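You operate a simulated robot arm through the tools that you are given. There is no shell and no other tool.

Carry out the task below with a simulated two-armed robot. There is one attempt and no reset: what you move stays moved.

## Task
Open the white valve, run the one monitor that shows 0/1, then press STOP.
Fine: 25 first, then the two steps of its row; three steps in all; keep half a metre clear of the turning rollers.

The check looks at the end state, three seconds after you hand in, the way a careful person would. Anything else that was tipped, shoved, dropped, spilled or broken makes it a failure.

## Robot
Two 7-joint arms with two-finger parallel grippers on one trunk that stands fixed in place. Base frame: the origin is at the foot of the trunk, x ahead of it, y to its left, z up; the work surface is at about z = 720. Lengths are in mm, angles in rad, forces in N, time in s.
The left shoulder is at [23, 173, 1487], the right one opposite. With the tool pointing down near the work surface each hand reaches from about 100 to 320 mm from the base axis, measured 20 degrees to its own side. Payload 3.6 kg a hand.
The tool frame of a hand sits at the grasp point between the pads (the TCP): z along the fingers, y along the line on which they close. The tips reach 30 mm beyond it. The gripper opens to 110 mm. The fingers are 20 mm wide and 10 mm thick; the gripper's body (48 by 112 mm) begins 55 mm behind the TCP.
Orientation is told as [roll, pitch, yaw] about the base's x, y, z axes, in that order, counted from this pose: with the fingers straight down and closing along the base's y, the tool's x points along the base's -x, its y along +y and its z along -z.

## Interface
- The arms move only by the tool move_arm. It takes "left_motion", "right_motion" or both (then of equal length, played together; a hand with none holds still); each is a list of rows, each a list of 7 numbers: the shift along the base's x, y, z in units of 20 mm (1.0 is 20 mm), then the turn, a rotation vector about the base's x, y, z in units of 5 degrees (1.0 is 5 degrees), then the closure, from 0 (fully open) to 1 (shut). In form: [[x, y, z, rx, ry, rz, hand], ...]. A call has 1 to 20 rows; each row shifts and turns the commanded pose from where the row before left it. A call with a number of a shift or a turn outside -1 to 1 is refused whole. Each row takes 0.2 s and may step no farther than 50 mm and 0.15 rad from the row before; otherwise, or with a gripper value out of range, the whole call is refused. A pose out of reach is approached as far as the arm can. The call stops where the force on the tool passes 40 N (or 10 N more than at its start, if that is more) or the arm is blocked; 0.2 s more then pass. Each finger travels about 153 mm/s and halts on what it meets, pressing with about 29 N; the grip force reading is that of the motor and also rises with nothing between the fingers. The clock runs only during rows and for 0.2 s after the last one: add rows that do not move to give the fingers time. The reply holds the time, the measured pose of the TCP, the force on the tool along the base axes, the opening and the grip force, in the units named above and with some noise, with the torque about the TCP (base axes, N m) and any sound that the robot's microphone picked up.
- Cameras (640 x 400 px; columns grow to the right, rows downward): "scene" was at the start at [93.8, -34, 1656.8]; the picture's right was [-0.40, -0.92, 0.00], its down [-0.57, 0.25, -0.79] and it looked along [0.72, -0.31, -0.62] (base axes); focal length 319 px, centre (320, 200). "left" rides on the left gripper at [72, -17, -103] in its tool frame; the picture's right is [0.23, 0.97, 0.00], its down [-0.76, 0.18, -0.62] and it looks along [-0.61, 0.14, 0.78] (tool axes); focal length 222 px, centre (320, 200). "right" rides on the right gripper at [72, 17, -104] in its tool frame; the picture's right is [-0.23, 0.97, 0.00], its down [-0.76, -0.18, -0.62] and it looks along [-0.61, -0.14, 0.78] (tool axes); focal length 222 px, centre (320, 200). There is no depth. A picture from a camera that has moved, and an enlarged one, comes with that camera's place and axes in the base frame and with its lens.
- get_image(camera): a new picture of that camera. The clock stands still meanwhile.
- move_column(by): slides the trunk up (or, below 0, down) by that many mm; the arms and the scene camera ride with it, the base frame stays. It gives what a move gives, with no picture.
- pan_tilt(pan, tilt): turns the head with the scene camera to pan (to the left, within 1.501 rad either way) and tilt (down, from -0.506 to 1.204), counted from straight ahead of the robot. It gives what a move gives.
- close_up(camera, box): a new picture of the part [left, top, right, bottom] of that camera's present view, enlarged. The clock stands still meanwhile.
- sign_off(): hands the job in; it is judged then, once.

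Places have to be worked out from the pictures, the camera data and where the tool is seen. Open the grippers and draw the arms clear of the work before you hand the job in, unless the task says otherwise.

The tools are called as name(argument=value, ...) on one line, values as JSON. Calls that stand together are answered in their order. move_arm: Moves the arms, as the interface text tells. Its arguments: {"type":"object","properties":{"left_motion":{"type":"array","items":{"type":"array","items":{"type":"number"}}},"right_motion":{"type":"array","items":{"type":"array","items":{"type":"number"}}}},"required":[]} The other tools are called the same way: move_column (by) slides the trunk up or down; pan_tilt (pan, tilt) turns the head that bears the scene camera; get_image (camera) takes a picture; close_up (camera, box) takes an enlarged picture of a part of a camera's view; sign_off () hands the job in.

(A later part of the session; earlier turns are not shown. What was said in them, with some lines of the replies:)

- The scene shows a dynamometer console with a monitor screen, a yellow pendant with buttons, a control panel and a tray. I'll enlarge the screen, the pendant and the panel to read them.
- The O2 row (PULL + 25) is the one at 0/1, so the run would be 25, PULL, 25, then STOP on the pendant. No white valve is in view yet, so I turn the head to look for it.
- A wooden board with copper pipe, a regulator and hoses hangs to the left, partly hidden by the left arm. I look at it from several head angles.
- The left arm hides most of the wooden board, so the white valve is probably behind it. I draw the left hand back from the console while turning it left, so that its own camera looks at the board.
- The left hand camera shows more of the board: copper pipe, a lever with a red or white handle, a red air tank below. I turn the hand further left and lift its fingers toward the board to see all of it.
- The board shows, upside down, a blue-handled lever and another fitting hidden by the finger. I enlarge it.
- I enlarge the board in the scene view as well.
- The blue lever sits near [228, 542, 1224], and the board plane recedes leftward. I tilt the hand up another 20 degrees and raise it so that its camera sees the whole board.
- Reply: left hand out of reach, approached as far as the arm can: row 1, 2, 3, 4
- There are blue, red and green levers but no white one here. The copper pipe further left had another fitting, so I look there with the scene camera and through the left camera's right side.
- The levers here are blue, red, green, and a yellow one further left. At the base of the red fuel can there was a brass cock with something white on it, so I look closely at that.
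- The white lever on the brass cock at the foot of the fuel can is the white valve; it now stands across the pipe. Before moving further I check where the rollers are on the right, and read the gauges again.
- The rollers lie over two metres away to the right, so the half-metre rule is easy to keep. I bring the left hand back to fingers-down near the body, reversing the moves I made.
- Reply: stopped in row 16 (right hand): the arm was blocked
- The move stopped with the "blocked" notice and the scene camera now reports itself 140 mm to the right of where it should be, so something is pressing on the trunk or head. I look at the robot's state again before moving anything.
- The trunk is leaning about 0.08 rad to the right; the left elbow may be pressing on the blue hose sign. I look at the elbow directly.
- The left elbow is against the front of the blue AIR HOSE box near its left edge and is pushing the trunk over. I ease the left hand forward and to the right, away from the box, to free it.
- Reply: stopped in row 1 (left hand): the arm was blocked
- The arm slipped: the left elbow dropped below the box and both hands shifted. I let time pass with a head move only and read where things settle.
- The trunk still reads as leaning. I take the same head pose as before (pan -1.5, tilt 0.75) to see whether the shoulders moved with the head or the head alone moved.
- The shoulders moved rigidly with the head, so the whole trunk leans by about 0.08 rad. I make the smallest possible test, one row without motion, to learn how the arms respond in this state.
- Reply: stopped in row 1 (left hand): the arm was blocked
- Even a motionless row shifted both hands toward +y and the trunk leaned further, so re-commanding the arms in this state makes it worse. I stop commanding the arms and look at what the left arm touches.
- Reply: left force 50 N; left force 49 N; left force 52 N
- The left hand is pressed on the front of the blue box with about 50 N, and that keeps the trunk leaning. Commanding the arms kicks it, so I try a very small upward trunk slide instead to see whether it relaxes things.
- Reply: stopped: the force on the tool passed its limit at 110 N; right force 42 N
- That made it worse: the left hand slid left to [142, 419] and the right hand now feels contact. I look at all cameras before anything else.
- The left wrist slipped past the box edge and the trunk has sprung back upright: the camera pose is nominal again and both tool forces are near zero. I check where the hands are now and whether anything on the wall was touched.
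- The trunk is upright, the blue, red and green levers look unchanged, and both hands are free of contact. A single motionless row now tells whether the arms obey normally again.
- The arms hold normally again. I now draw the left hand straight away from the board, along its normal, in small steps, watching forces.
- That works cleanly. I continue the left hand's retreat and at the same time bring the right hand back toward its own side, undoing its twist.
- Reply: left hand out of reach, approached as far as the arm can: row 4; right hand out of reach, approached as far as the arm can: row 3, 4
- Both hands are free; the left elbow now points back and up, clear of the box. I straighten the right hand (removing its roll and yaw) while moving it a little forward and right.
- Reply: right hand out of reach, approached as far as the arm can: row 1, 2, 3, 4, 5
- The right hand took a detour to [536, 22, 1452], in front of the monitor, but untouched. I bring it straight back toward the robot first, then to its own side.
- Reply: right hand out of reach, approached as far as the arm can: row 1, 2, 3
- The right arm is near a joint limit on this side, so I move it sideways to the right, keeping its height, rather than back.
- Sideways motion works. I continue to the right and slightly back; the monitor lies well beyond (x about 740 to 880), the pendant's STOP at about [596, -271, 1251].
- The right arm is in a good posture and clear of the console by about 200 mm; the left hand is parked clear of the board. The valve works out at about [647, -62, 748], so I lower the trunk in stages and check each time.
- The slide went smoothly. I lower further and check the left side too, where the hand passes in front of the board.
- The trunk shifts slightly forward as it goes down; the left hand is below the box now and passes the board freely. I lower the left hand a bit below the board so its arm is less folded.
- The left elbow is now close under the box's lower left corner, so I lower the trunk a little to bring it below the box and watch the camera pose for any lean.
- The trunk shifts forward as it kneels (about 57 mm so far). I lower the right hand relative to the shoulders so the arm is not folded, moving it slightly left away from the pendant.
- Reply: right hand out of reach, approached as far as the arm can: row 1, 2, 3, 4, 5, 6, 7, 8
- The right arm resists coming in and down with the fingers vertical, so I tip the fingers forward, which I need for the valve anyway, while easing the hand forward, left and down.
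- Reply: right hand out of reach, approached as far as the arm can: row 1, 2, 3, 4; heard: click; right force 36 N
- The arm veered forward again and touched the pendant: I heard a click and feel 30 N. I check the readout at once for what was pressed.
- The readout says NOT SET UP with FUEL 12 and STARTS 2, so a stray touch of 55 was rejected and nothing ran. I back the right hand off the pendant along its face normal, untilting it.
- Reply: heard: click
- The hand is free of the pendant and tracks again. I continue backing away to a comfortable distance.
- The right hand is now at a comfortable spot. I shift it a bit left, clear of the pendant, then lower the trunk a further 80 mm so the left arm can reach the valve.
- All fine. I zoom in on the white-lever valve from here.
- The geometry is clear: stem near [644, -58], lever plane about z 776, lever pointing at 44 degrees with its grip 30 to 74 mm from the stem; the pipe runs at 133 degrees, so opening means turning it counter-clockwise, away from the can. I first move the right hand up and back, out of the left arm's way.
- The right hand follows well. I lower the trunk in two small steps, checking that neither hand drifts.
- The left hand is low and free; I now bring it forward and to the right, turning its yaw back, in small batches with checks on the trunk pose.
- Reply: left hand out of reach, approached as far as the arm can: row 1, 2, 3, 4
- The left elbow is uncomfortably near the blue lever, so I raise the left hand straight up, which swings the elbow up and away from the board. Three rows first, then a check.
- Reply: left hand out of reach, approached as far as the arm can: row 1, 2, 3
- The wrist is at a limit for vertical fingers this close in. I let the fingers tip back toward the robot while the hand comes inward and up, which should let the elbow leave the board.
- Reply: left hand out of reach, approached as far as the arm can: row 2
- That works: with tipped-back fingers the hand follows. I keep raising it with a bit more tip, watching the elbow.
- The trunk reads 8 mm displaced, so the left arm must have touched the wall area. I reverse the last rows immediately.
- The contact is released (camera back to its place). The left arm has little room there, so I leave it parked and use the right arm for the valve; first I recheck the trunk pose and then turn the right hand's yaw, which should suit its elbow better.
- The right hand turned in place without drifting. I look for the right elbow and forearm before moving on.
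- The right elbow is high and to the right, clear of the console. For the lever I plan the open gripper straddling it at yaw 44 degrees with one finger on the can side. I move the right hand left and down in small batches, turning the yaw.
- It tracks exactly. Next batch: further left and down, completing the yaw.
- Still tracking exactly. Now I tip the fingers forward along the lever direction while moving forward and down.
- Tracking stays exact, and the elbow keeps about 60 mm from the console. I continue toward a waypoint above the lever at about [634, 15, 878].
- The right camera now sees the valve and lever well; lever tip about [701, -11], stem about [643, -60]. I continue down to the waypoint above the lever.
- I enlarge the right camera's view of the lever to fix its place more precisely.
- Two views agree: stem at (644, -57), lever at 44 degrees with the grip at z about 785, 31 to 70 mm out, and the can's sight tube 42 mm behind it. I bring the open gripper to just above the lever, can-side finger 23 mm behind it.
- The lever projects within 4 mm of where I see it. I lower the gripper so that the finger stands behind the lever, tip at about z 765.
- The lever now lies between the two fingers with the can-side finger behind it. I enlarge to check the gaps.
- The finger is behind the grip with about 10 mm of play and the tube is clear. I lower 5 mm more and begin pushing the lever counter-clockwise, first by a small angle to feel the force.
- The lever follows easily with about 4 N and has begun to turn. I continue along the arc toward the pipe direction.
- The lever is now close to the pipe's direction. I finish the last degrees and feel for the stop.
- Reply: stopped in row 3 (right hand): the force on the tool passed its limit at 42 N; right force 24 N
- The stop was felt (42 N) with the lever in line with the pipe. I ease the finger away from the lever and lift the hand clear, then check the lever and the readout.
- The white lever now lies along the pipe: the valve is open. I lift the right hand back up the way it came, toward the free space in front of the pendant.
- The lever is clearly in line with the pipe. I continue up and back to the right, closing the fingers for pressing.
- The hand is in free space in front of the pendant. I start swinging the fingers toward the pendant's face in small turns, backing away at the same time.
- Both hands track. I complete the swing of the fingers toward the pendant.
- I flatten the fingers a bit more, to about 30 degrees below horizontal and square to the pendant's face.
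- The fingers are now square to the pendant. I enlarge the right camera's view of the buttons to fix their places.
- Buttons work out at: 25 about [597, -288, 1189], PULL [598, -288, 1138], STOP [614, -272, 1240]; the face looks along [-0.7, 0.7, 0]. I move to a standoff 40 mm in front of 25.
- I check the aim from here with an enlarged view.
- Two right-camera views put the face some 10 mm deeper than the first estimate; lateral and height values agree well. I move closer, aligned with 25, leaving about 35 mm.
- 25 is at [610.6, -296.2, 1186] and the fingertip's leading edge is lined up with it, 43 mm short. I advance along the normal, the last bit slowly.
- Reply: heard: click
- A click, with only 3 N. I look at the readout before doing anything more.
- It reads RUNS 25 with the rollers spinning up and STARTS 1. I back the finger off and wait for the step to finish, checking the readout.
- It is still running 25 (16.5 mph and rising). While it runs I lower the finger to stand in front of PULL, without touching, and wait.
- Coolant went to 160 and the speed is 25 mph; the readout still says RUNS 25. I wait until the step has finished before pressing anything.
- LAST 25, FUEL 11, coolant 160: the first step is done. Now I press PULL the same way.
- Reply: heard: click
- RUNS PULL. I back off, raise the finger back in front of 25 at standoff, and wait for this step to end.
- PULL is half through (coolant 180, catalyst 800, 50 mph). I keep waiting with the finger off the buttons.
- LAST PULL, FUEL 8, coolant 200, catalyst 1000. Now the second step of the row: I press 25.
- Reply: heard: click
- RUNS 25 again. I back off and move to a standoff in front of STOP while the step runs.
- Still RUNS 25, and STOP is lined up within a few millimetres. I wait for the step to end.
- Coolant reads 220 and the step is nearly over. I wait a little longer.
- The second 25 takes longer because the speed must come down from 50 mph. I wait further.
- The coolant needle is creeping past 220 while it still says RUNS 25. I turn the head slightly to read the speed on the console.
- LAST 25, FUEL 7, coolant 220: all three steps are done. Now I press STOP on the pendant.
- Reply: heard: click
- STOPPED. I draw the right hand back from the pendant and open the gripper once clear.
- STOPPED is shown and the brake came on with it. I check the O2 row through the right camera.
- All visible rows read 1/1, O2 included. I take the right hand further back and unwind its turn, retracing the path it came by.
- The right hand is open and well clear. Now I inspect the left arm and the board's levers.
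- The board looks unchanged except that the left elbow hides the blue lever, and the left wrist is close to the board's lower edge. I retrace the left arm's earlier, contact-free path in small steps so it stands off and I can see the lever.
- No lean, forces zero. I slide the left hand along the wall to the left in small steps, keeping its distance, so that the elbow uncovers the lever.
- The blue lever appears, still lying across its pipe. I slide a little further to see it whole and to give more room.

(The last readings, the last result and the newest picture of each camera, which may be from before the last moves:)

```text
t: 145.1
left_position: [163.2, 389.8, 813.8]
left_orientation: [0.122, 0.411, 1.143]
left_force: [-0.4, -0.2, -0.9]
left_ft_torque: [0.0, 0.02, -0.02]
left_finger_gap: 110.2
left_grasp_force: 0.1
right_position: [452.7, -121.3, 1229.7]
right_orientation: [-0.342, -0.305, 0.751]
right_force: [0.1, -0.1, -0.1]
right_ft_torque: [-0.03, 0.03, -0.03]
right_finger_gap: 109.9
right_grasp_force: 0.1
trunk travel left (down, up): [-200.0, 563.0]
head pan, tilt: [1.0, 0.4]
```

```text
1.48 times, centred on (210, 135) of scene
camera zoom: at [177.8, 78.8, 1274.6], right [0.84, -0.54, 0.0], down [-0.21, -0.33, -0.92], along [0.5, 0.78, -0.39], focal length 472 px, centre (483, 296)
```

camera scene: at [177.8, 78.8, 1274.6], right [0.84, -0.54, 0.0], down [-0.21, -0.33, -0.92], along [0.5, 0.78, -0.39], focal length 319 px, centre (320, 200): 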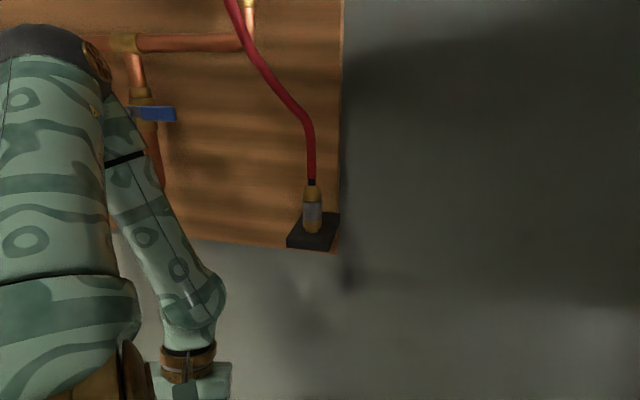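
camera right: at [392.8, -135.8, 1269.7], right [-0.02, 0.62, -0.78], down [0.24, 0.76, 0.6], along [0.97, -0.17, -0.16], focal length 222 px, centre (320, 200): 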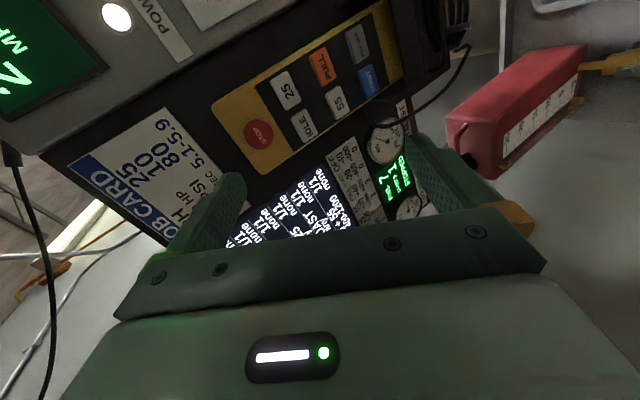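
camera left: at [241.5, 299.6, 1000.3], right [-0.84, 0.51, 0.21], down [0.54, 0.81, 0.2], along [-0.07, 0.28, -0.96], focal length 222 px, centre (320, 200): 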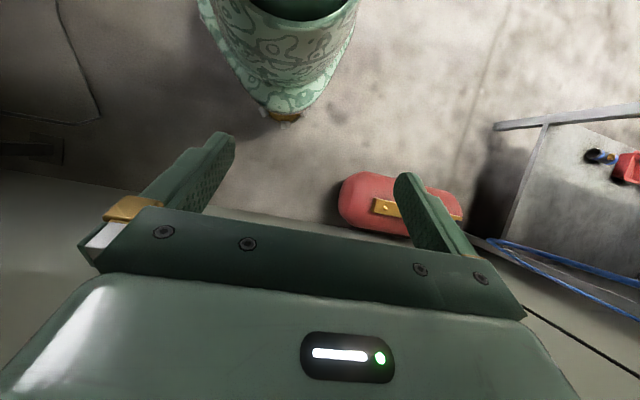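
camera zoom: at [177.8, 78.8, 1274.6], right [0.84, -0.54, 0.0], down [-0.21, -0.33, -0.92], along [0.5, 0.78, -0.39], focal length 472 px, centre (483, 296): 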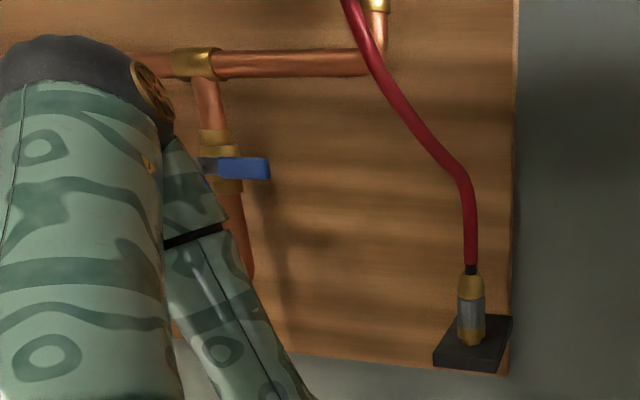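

The blue lever is as it was, and the left elbow now stands well off the board. A last look over the shelf, console and pendant.

pan_tilt(pan=-0.4, tilt=0.6)

get_image(camera="scene")

pan_tilt(pan=-0.7, tilt=0.2)

get_image(camera="scene")

pan_tilt(pan=-0.2, tilt=0.1)

get_image(camera="scene")

```text
t: 146.6
left_position: [163.7, 391.4, 814.3]
left_orientation: [0.123, 0.41, 1.142]
left_force: [-0.5, -0.2, -0.5]
left_ft_torque: [-0.01, 0.0, -0.05]
left_finger_gap: 110.0
left_grasp_force: 0.1
right_position: [453.4, -122.7, 1228.2]
right_orientation: [-0.343, -0.302, 0.752]
right_force: [-0.1, 0.2, 0.5]
right_ft_torque: [0.0, 0.0, -0.02]
right_finger_gap: 110.2
right_grasp_force: 0.1
trunk travel left (down, up): [-200.0, 563.0]
head pan, tilt: [-0.4, 0.6]
```

```text
taken
camera scene: at [209.5, -33.6, 1256.4], right [-0.39, -0.92, 0.0], down [-0.52, 0.22, -0.82], along [0.76, -0.32, -0.57], focal length 319 px, centre (320, 200)
```

scene: 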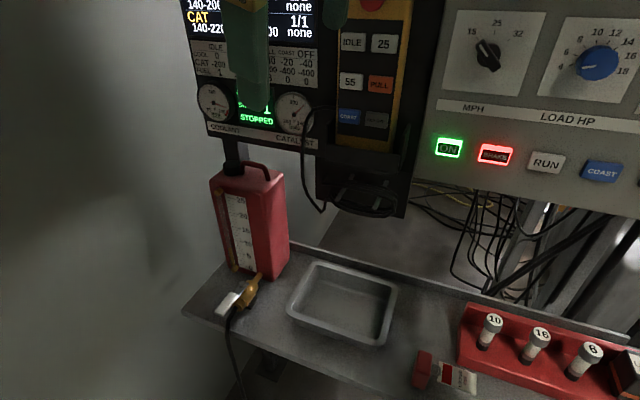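

```text
t: 147.5
left_position: [163.5, 389.9, 815.7]
left_orientation: [0.123, 0.41, 1.141]
left_force: [0.5, -1.2, 0.4]
left_ft_torque: [-0.01, -0.05, -0.04]
left_finger_gap: 110.2
left_grasp_force: 0.0
right_position: [453.4, -122.4, 1229.8]
right_orientation: [-0.343, -0.304, 0.751]
right_force: [0.7, -0.1, -0.5]
right_ft_torque: [0.0, -0.01, 0.02]
right_finger_gap: 109.9
right_grasp_force: 0.0
trunk travel left (down, up): [-200.0, 563.0]
head pan, tilt: [-0.7, 0.201]
```

```text
taken
camera scene: at [199.4, -59.2, 1293.0], right [-0.64, -0.77, 0.0], down [-0.15, 0.13, -0.98], along [0.75, -0.63, -0.2], focal length 319 px, centre (320, 200)
```

scene: 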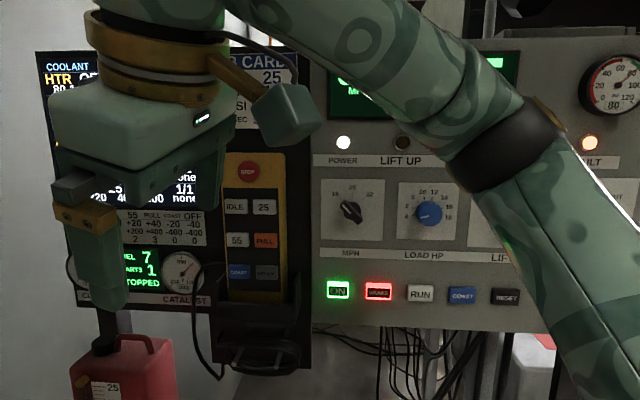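

```text
t: 148.4
left_position: [164.7, 390.0, 814.9]
left_orientation: [0.124, 0.409, 1.14]
left_force: [0.4, 0.1, -0.2]
left_ft_torque: [-0.02, 0.05, 0.0]
left_finger_gap: 110.2
left_grasp_force: 0.0
right_position: [453.4, -122.1, 1230.0]
right_orientation: [-0.345, -0.304, 0.752]
right_force: [-0.6, 0.4, -0.5]
right_ft_torque: [0.0, -0.03, 0.0]
right_finger_gap: 109.8
right_grasp_force: 0.1
trunk travel left (down, up): [-200.0, 563.0]
head pan, tilt: [-0.201, 0.099]
```

```text
taken
camera scene: at [218.2, -17.7, 1302.5], right [-0.2, -0.98, 0.0], down [-0.1, 0.02, -0.99], along [0.97, -0.2, -0.1], focal length 319 px, centre (320, 200)
```

scene: 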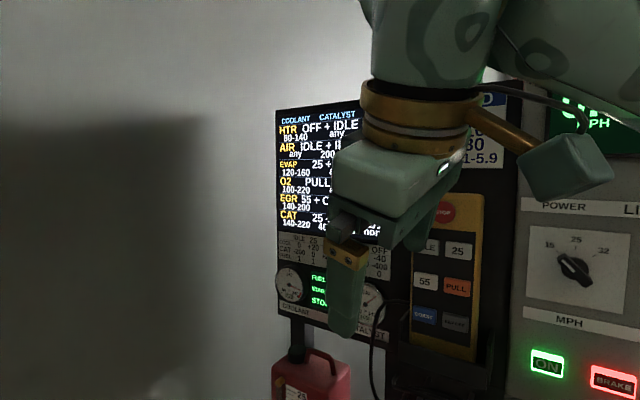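

A lamp near FAULT seems lit, so I look at the console's display and lamps from a few head angles.

pan_tilt(pan=-1.0, tilt=0.0)

get_image(camera="scene")

close_up(camera="scene", box=[150, 100, 500, 320])

```text
t: 149.6
left_position: [163.3, 390.9, 814.7]
left_orientation: [0.124, 0.41, 1.143]
left_force: [-0.4, 0.2, -0.8]
left_ft_torque: [0.0, -0.01, -0.03]
left_finger_gap: 110.1
left_grasp_force: 0.0
right_position: [454.2, -122.6, 1228.9]
right_orientation: [-0.343, -0.306, 0.754]
right_force: [0.4, -0.1, 0.9]
right_ft_torque: [-0.02, 0.01, 0.01]
right_finger_gap: 110.0
right_grasp_force: 0.1
trunk travel left (down, up): [-200.0, 563.0]
head pan, tilt: [-1.0, 0.0]
```

```text
taken
camera scene: at [176.8, -75.0, 1311.6], right [-0.84, -0.54, 0.0], down [0.0, 0.0, -1.0], along [0.54, -0.84, 0.0], focal length 319 px, centre (320, 200)
```

scene: 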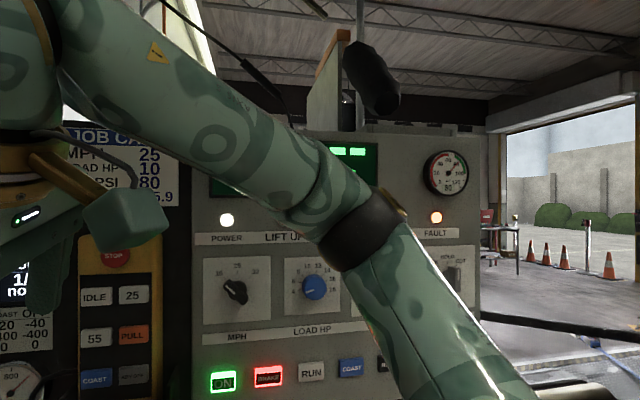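

```text
1.82 times, centred on (325, 210) of scene
camera zoom: at [176.8, -75.0, 1311.6], right [-0.84, -0.54, 0.0], down [0.0, 0.0, -1.0], along [0.54, -0.84, 0.0], focal length 580 px, centre (311, 182)
```

zoom: 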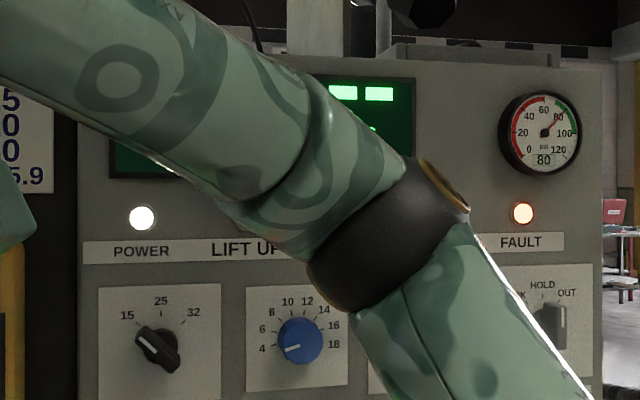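

FAULT is lit. I lower the right arm along its earlier path so the console's display comes into view.

move_arm(right_motion=[[0.5, 0.2, -0.5, 0.84, 0.41, 0.36, 0], [0.5, 0.2, -0.5, 0.84, 0.41, 0.36, 0], [0.5, 0.2, -0.5, 0.84, 0.41, 0.36, 0], [0.5, 0.2, -0.5, 0.84, 0.41, 0.36, 0], [0.2, 0.7, -0.85, 0, 0, 0, 0], [0.2, 0.7, -0.85, 0, 0, 0, 0], [0.2, 0.5, -0.85, 0, 0, 0, 0]])

pan_tilt(pan=-0.8, tilt=0.05)

get_image(camera="scene")

```text
t: 151.2
left_position: [163.4, 390.5, 815.0]
left_orientation: [0.123, 0.41, 1.142]
left_force: [0.9, -0.6, 0.0]
left_ft_torque: [0.0, 0.03, 0.03]
left_finger_gap: 109.7
left_grasp_force: 0.0
right_position: [505.6, -66.2, 1138.0]
right_orientation: [-0.012, -0.403, 0.763]
right_force: [1.3, 0.9, 0.2]
right_ft_torque: [0.04, 0.03, 0.01]
right_finger_gap: 109.8
right_grasp_force: 0.1
trunk travel left (down, up): [-200.0, 563.0]
head pan, tilt: [-1.0, 0.0]
```

```text
t: 151.9
left_position: [163.8, 389.5, 813.9]
left_orientation: [0.124, 0.41, 1.141]
left_force: [0.1, 0.0, -0.5]
left_ft_torque: [-0.02, -0.01, -0.01]
left_finger_gap: 109.9
left_grasp_force: 0.0
right_position: [505.0, -67.3, 1138.9]
right_orientation: [-0.01, -0.404, 0.762]
right_force: [0.5, -0.4, 0.4]
right_ft_torque: [0.01, -0.02, -0.02]
right_finger_gap: 110.0
right_grasp_force: 0.1
trunk travel left (down, up): [-200.0, 563.0]
head pan, tilt: [-0.799, 0.051]
```

```text
taken
camera scene: at [191.6, -64.6, 1307.0], right [-0.72, -0.7, 0.0], down [-0.04, 0.04, -1.0], along [0.7, -0.72, -0.05], focal length 319 px, centre (320, 200)
```

scene: 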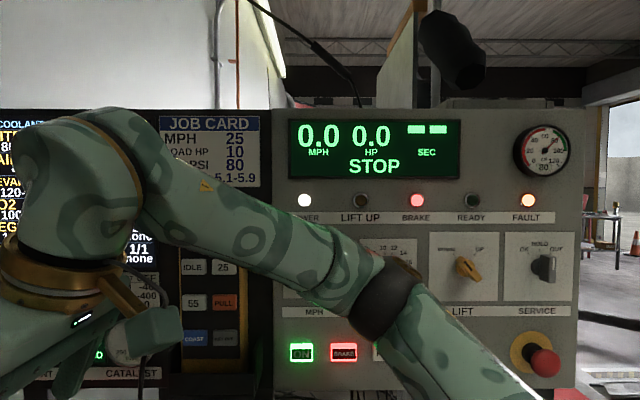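

The console shows STOP, 0.0 mph, with BRAKE and FAULT lit as the natural result of the stop. I raise the right hand away from the shelf area and check the monitor once more.

move_arm(right_motion=[[-0.6, -0.3, 0.8, 0, 0, 0, 0], [-0.6, -0.3, 0.8, 0, 0, 0, 0], [-0.6, -0.4, 0.8, 0, 0, 0, 0], [-0.6, -0.4, 0.8, 0, 0, 0, 0], [-0.5, -0.4, 0.8, 0, 0, 0, 0], [-0.5, -0.4, 0.8, 0, 0, 0, 0], [-0.4, -0.4, 0.8, 0, 0, 0, 0]])

pan_tilt(pan=-0.2, tilt=0.3)

get_image(camera="scene")

close_up(camera="scene", box=[260, 20, 480, 260])

```text
t: 153.5
left_position: [163.5, 391.4, 815.2]
left_orientation: [0.123, 0.41, 1.141]
left_force: [0.5, -0.7, -0.5]
left_ft_torque: [-0.02, 0.01, 0.02]
left_finger_gap: 110.0
left_grasp_force: 0.0
right_position: [429.2, -119.9, 1249.5]
right_orientation: [-0.009, -0.404, 0.761]
right_force: [0.3, -0.2, 0.4]
right_ft_torque: [-0.01, -0.02, -0.03]
right_finger_gap: 110.1
right_grasp_force: 0.1
trunk travel left (down, up): [-200.0, 563.0]
head pan, tilt: [-0.799, 0.051]
```

```text
t: 154.5
left_position: [163.2, 389.7, 815.4]
left_orientation: [0.124, 0.408, 1.142]
left_force: [-0.2, 0.6, 0.2]
left_ft_torque: [-0.04, 0.0, -0.02]
left_finger_gap: 110.0
left_grasp_force: 0.1
right_position: [430.4, -119.9, 1248.5]
right_orientation: [-0.01, -0.402, 0.762]
right_force: [0.3, 0.1, 0.6]
right_ft_torque: [0.0, 0.03, 0.02]
right_finger_gap: 110.0
right_grasp_force: 0.0
trunk travel left (down, up): [-200.0, 563.0]
head pan, tilt: [-0.201, 0.3]
```

```text
taken
camera scene: at [219.5, -18.0, 1283.9], right [-0.2, -0.98, 0.0], down [-0.29, 0.06, -0.96], along [0.94, -0.19, -0.3], focal length 319 px, centre (320, 200)
```

scene: 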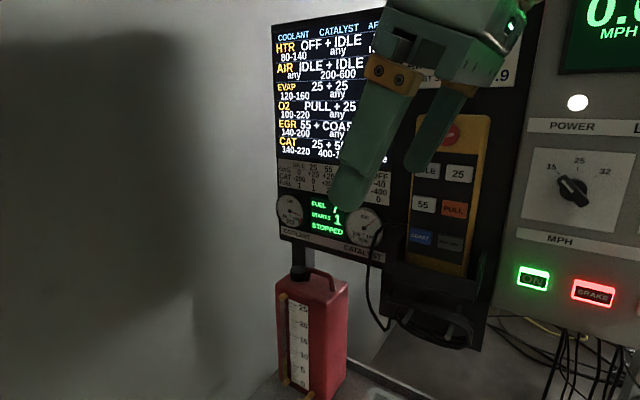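

```text
1.67 times, centred on (370, 140) of scene
camera zoom: at [219.5, -18.0, 1283.9], right [-0.2, -0.98, 0.0], down [-0.29, 0.06, -0.96], along [0.94, -0.19, -0.3], focal length 531 px, centre (237, 300)
```

zoom: 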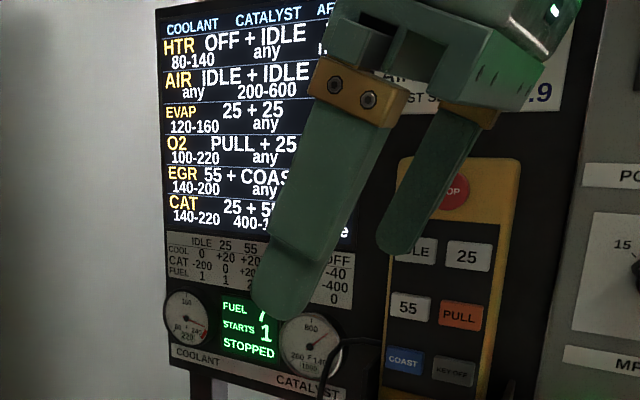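

The white valve is open, 25, PULL and 25 have run (O2 now 1/1), and the readout shows STOPPED. Both grippers are open and clear with no contact, so I hand the job in.

sign_off()

```text
The job is handed in.
```

The white valve is open, the O2 monitor has been run and now shows 1/1, and STOP has been pressed. The readout says STOPPED with 0.0 mph. I handed the job in, but I haven't seen how it was judged.

- **Valve:** the white lever was on the fuel cock at the foot of the can. I turned it in line with the pipe until it reached its stop.
- **Steps:** I ran 25, then PULL, then 25, letting each finish before the next. Fuel went from 12 to 7, one start was used, and coolant ended at 220.
- **STOP:** I pressed the one on the pendant. The BRAKE and FAULT lamps on the console came on at the stop and are still lit.
- **Rollers:** they are over two metres away, so the arms stayed well clear.

Three things went wrong on the way:

- **Blue AIR HOSE box:** the left arm jammed against it early on and pushed the trunk over until it slipped free. One tool read 110 N while this was happening. The trunk came back upright.
- **Blue air-board lever:** the left arm also brushed something by the wall board briefly. Afterwards the blue lever and the hose fitting looked unchanged. The green lever was also unchanged; I last saw the red one unmoved shortly after the jam.
- **Pendant 55 button:** the right hand pressed it by accident before the valve was open. The panel refused it with NOT SET UP, and no fuel or start was used.

Both grippers are open, and both arms are clear of the valve, pendant and shelf.
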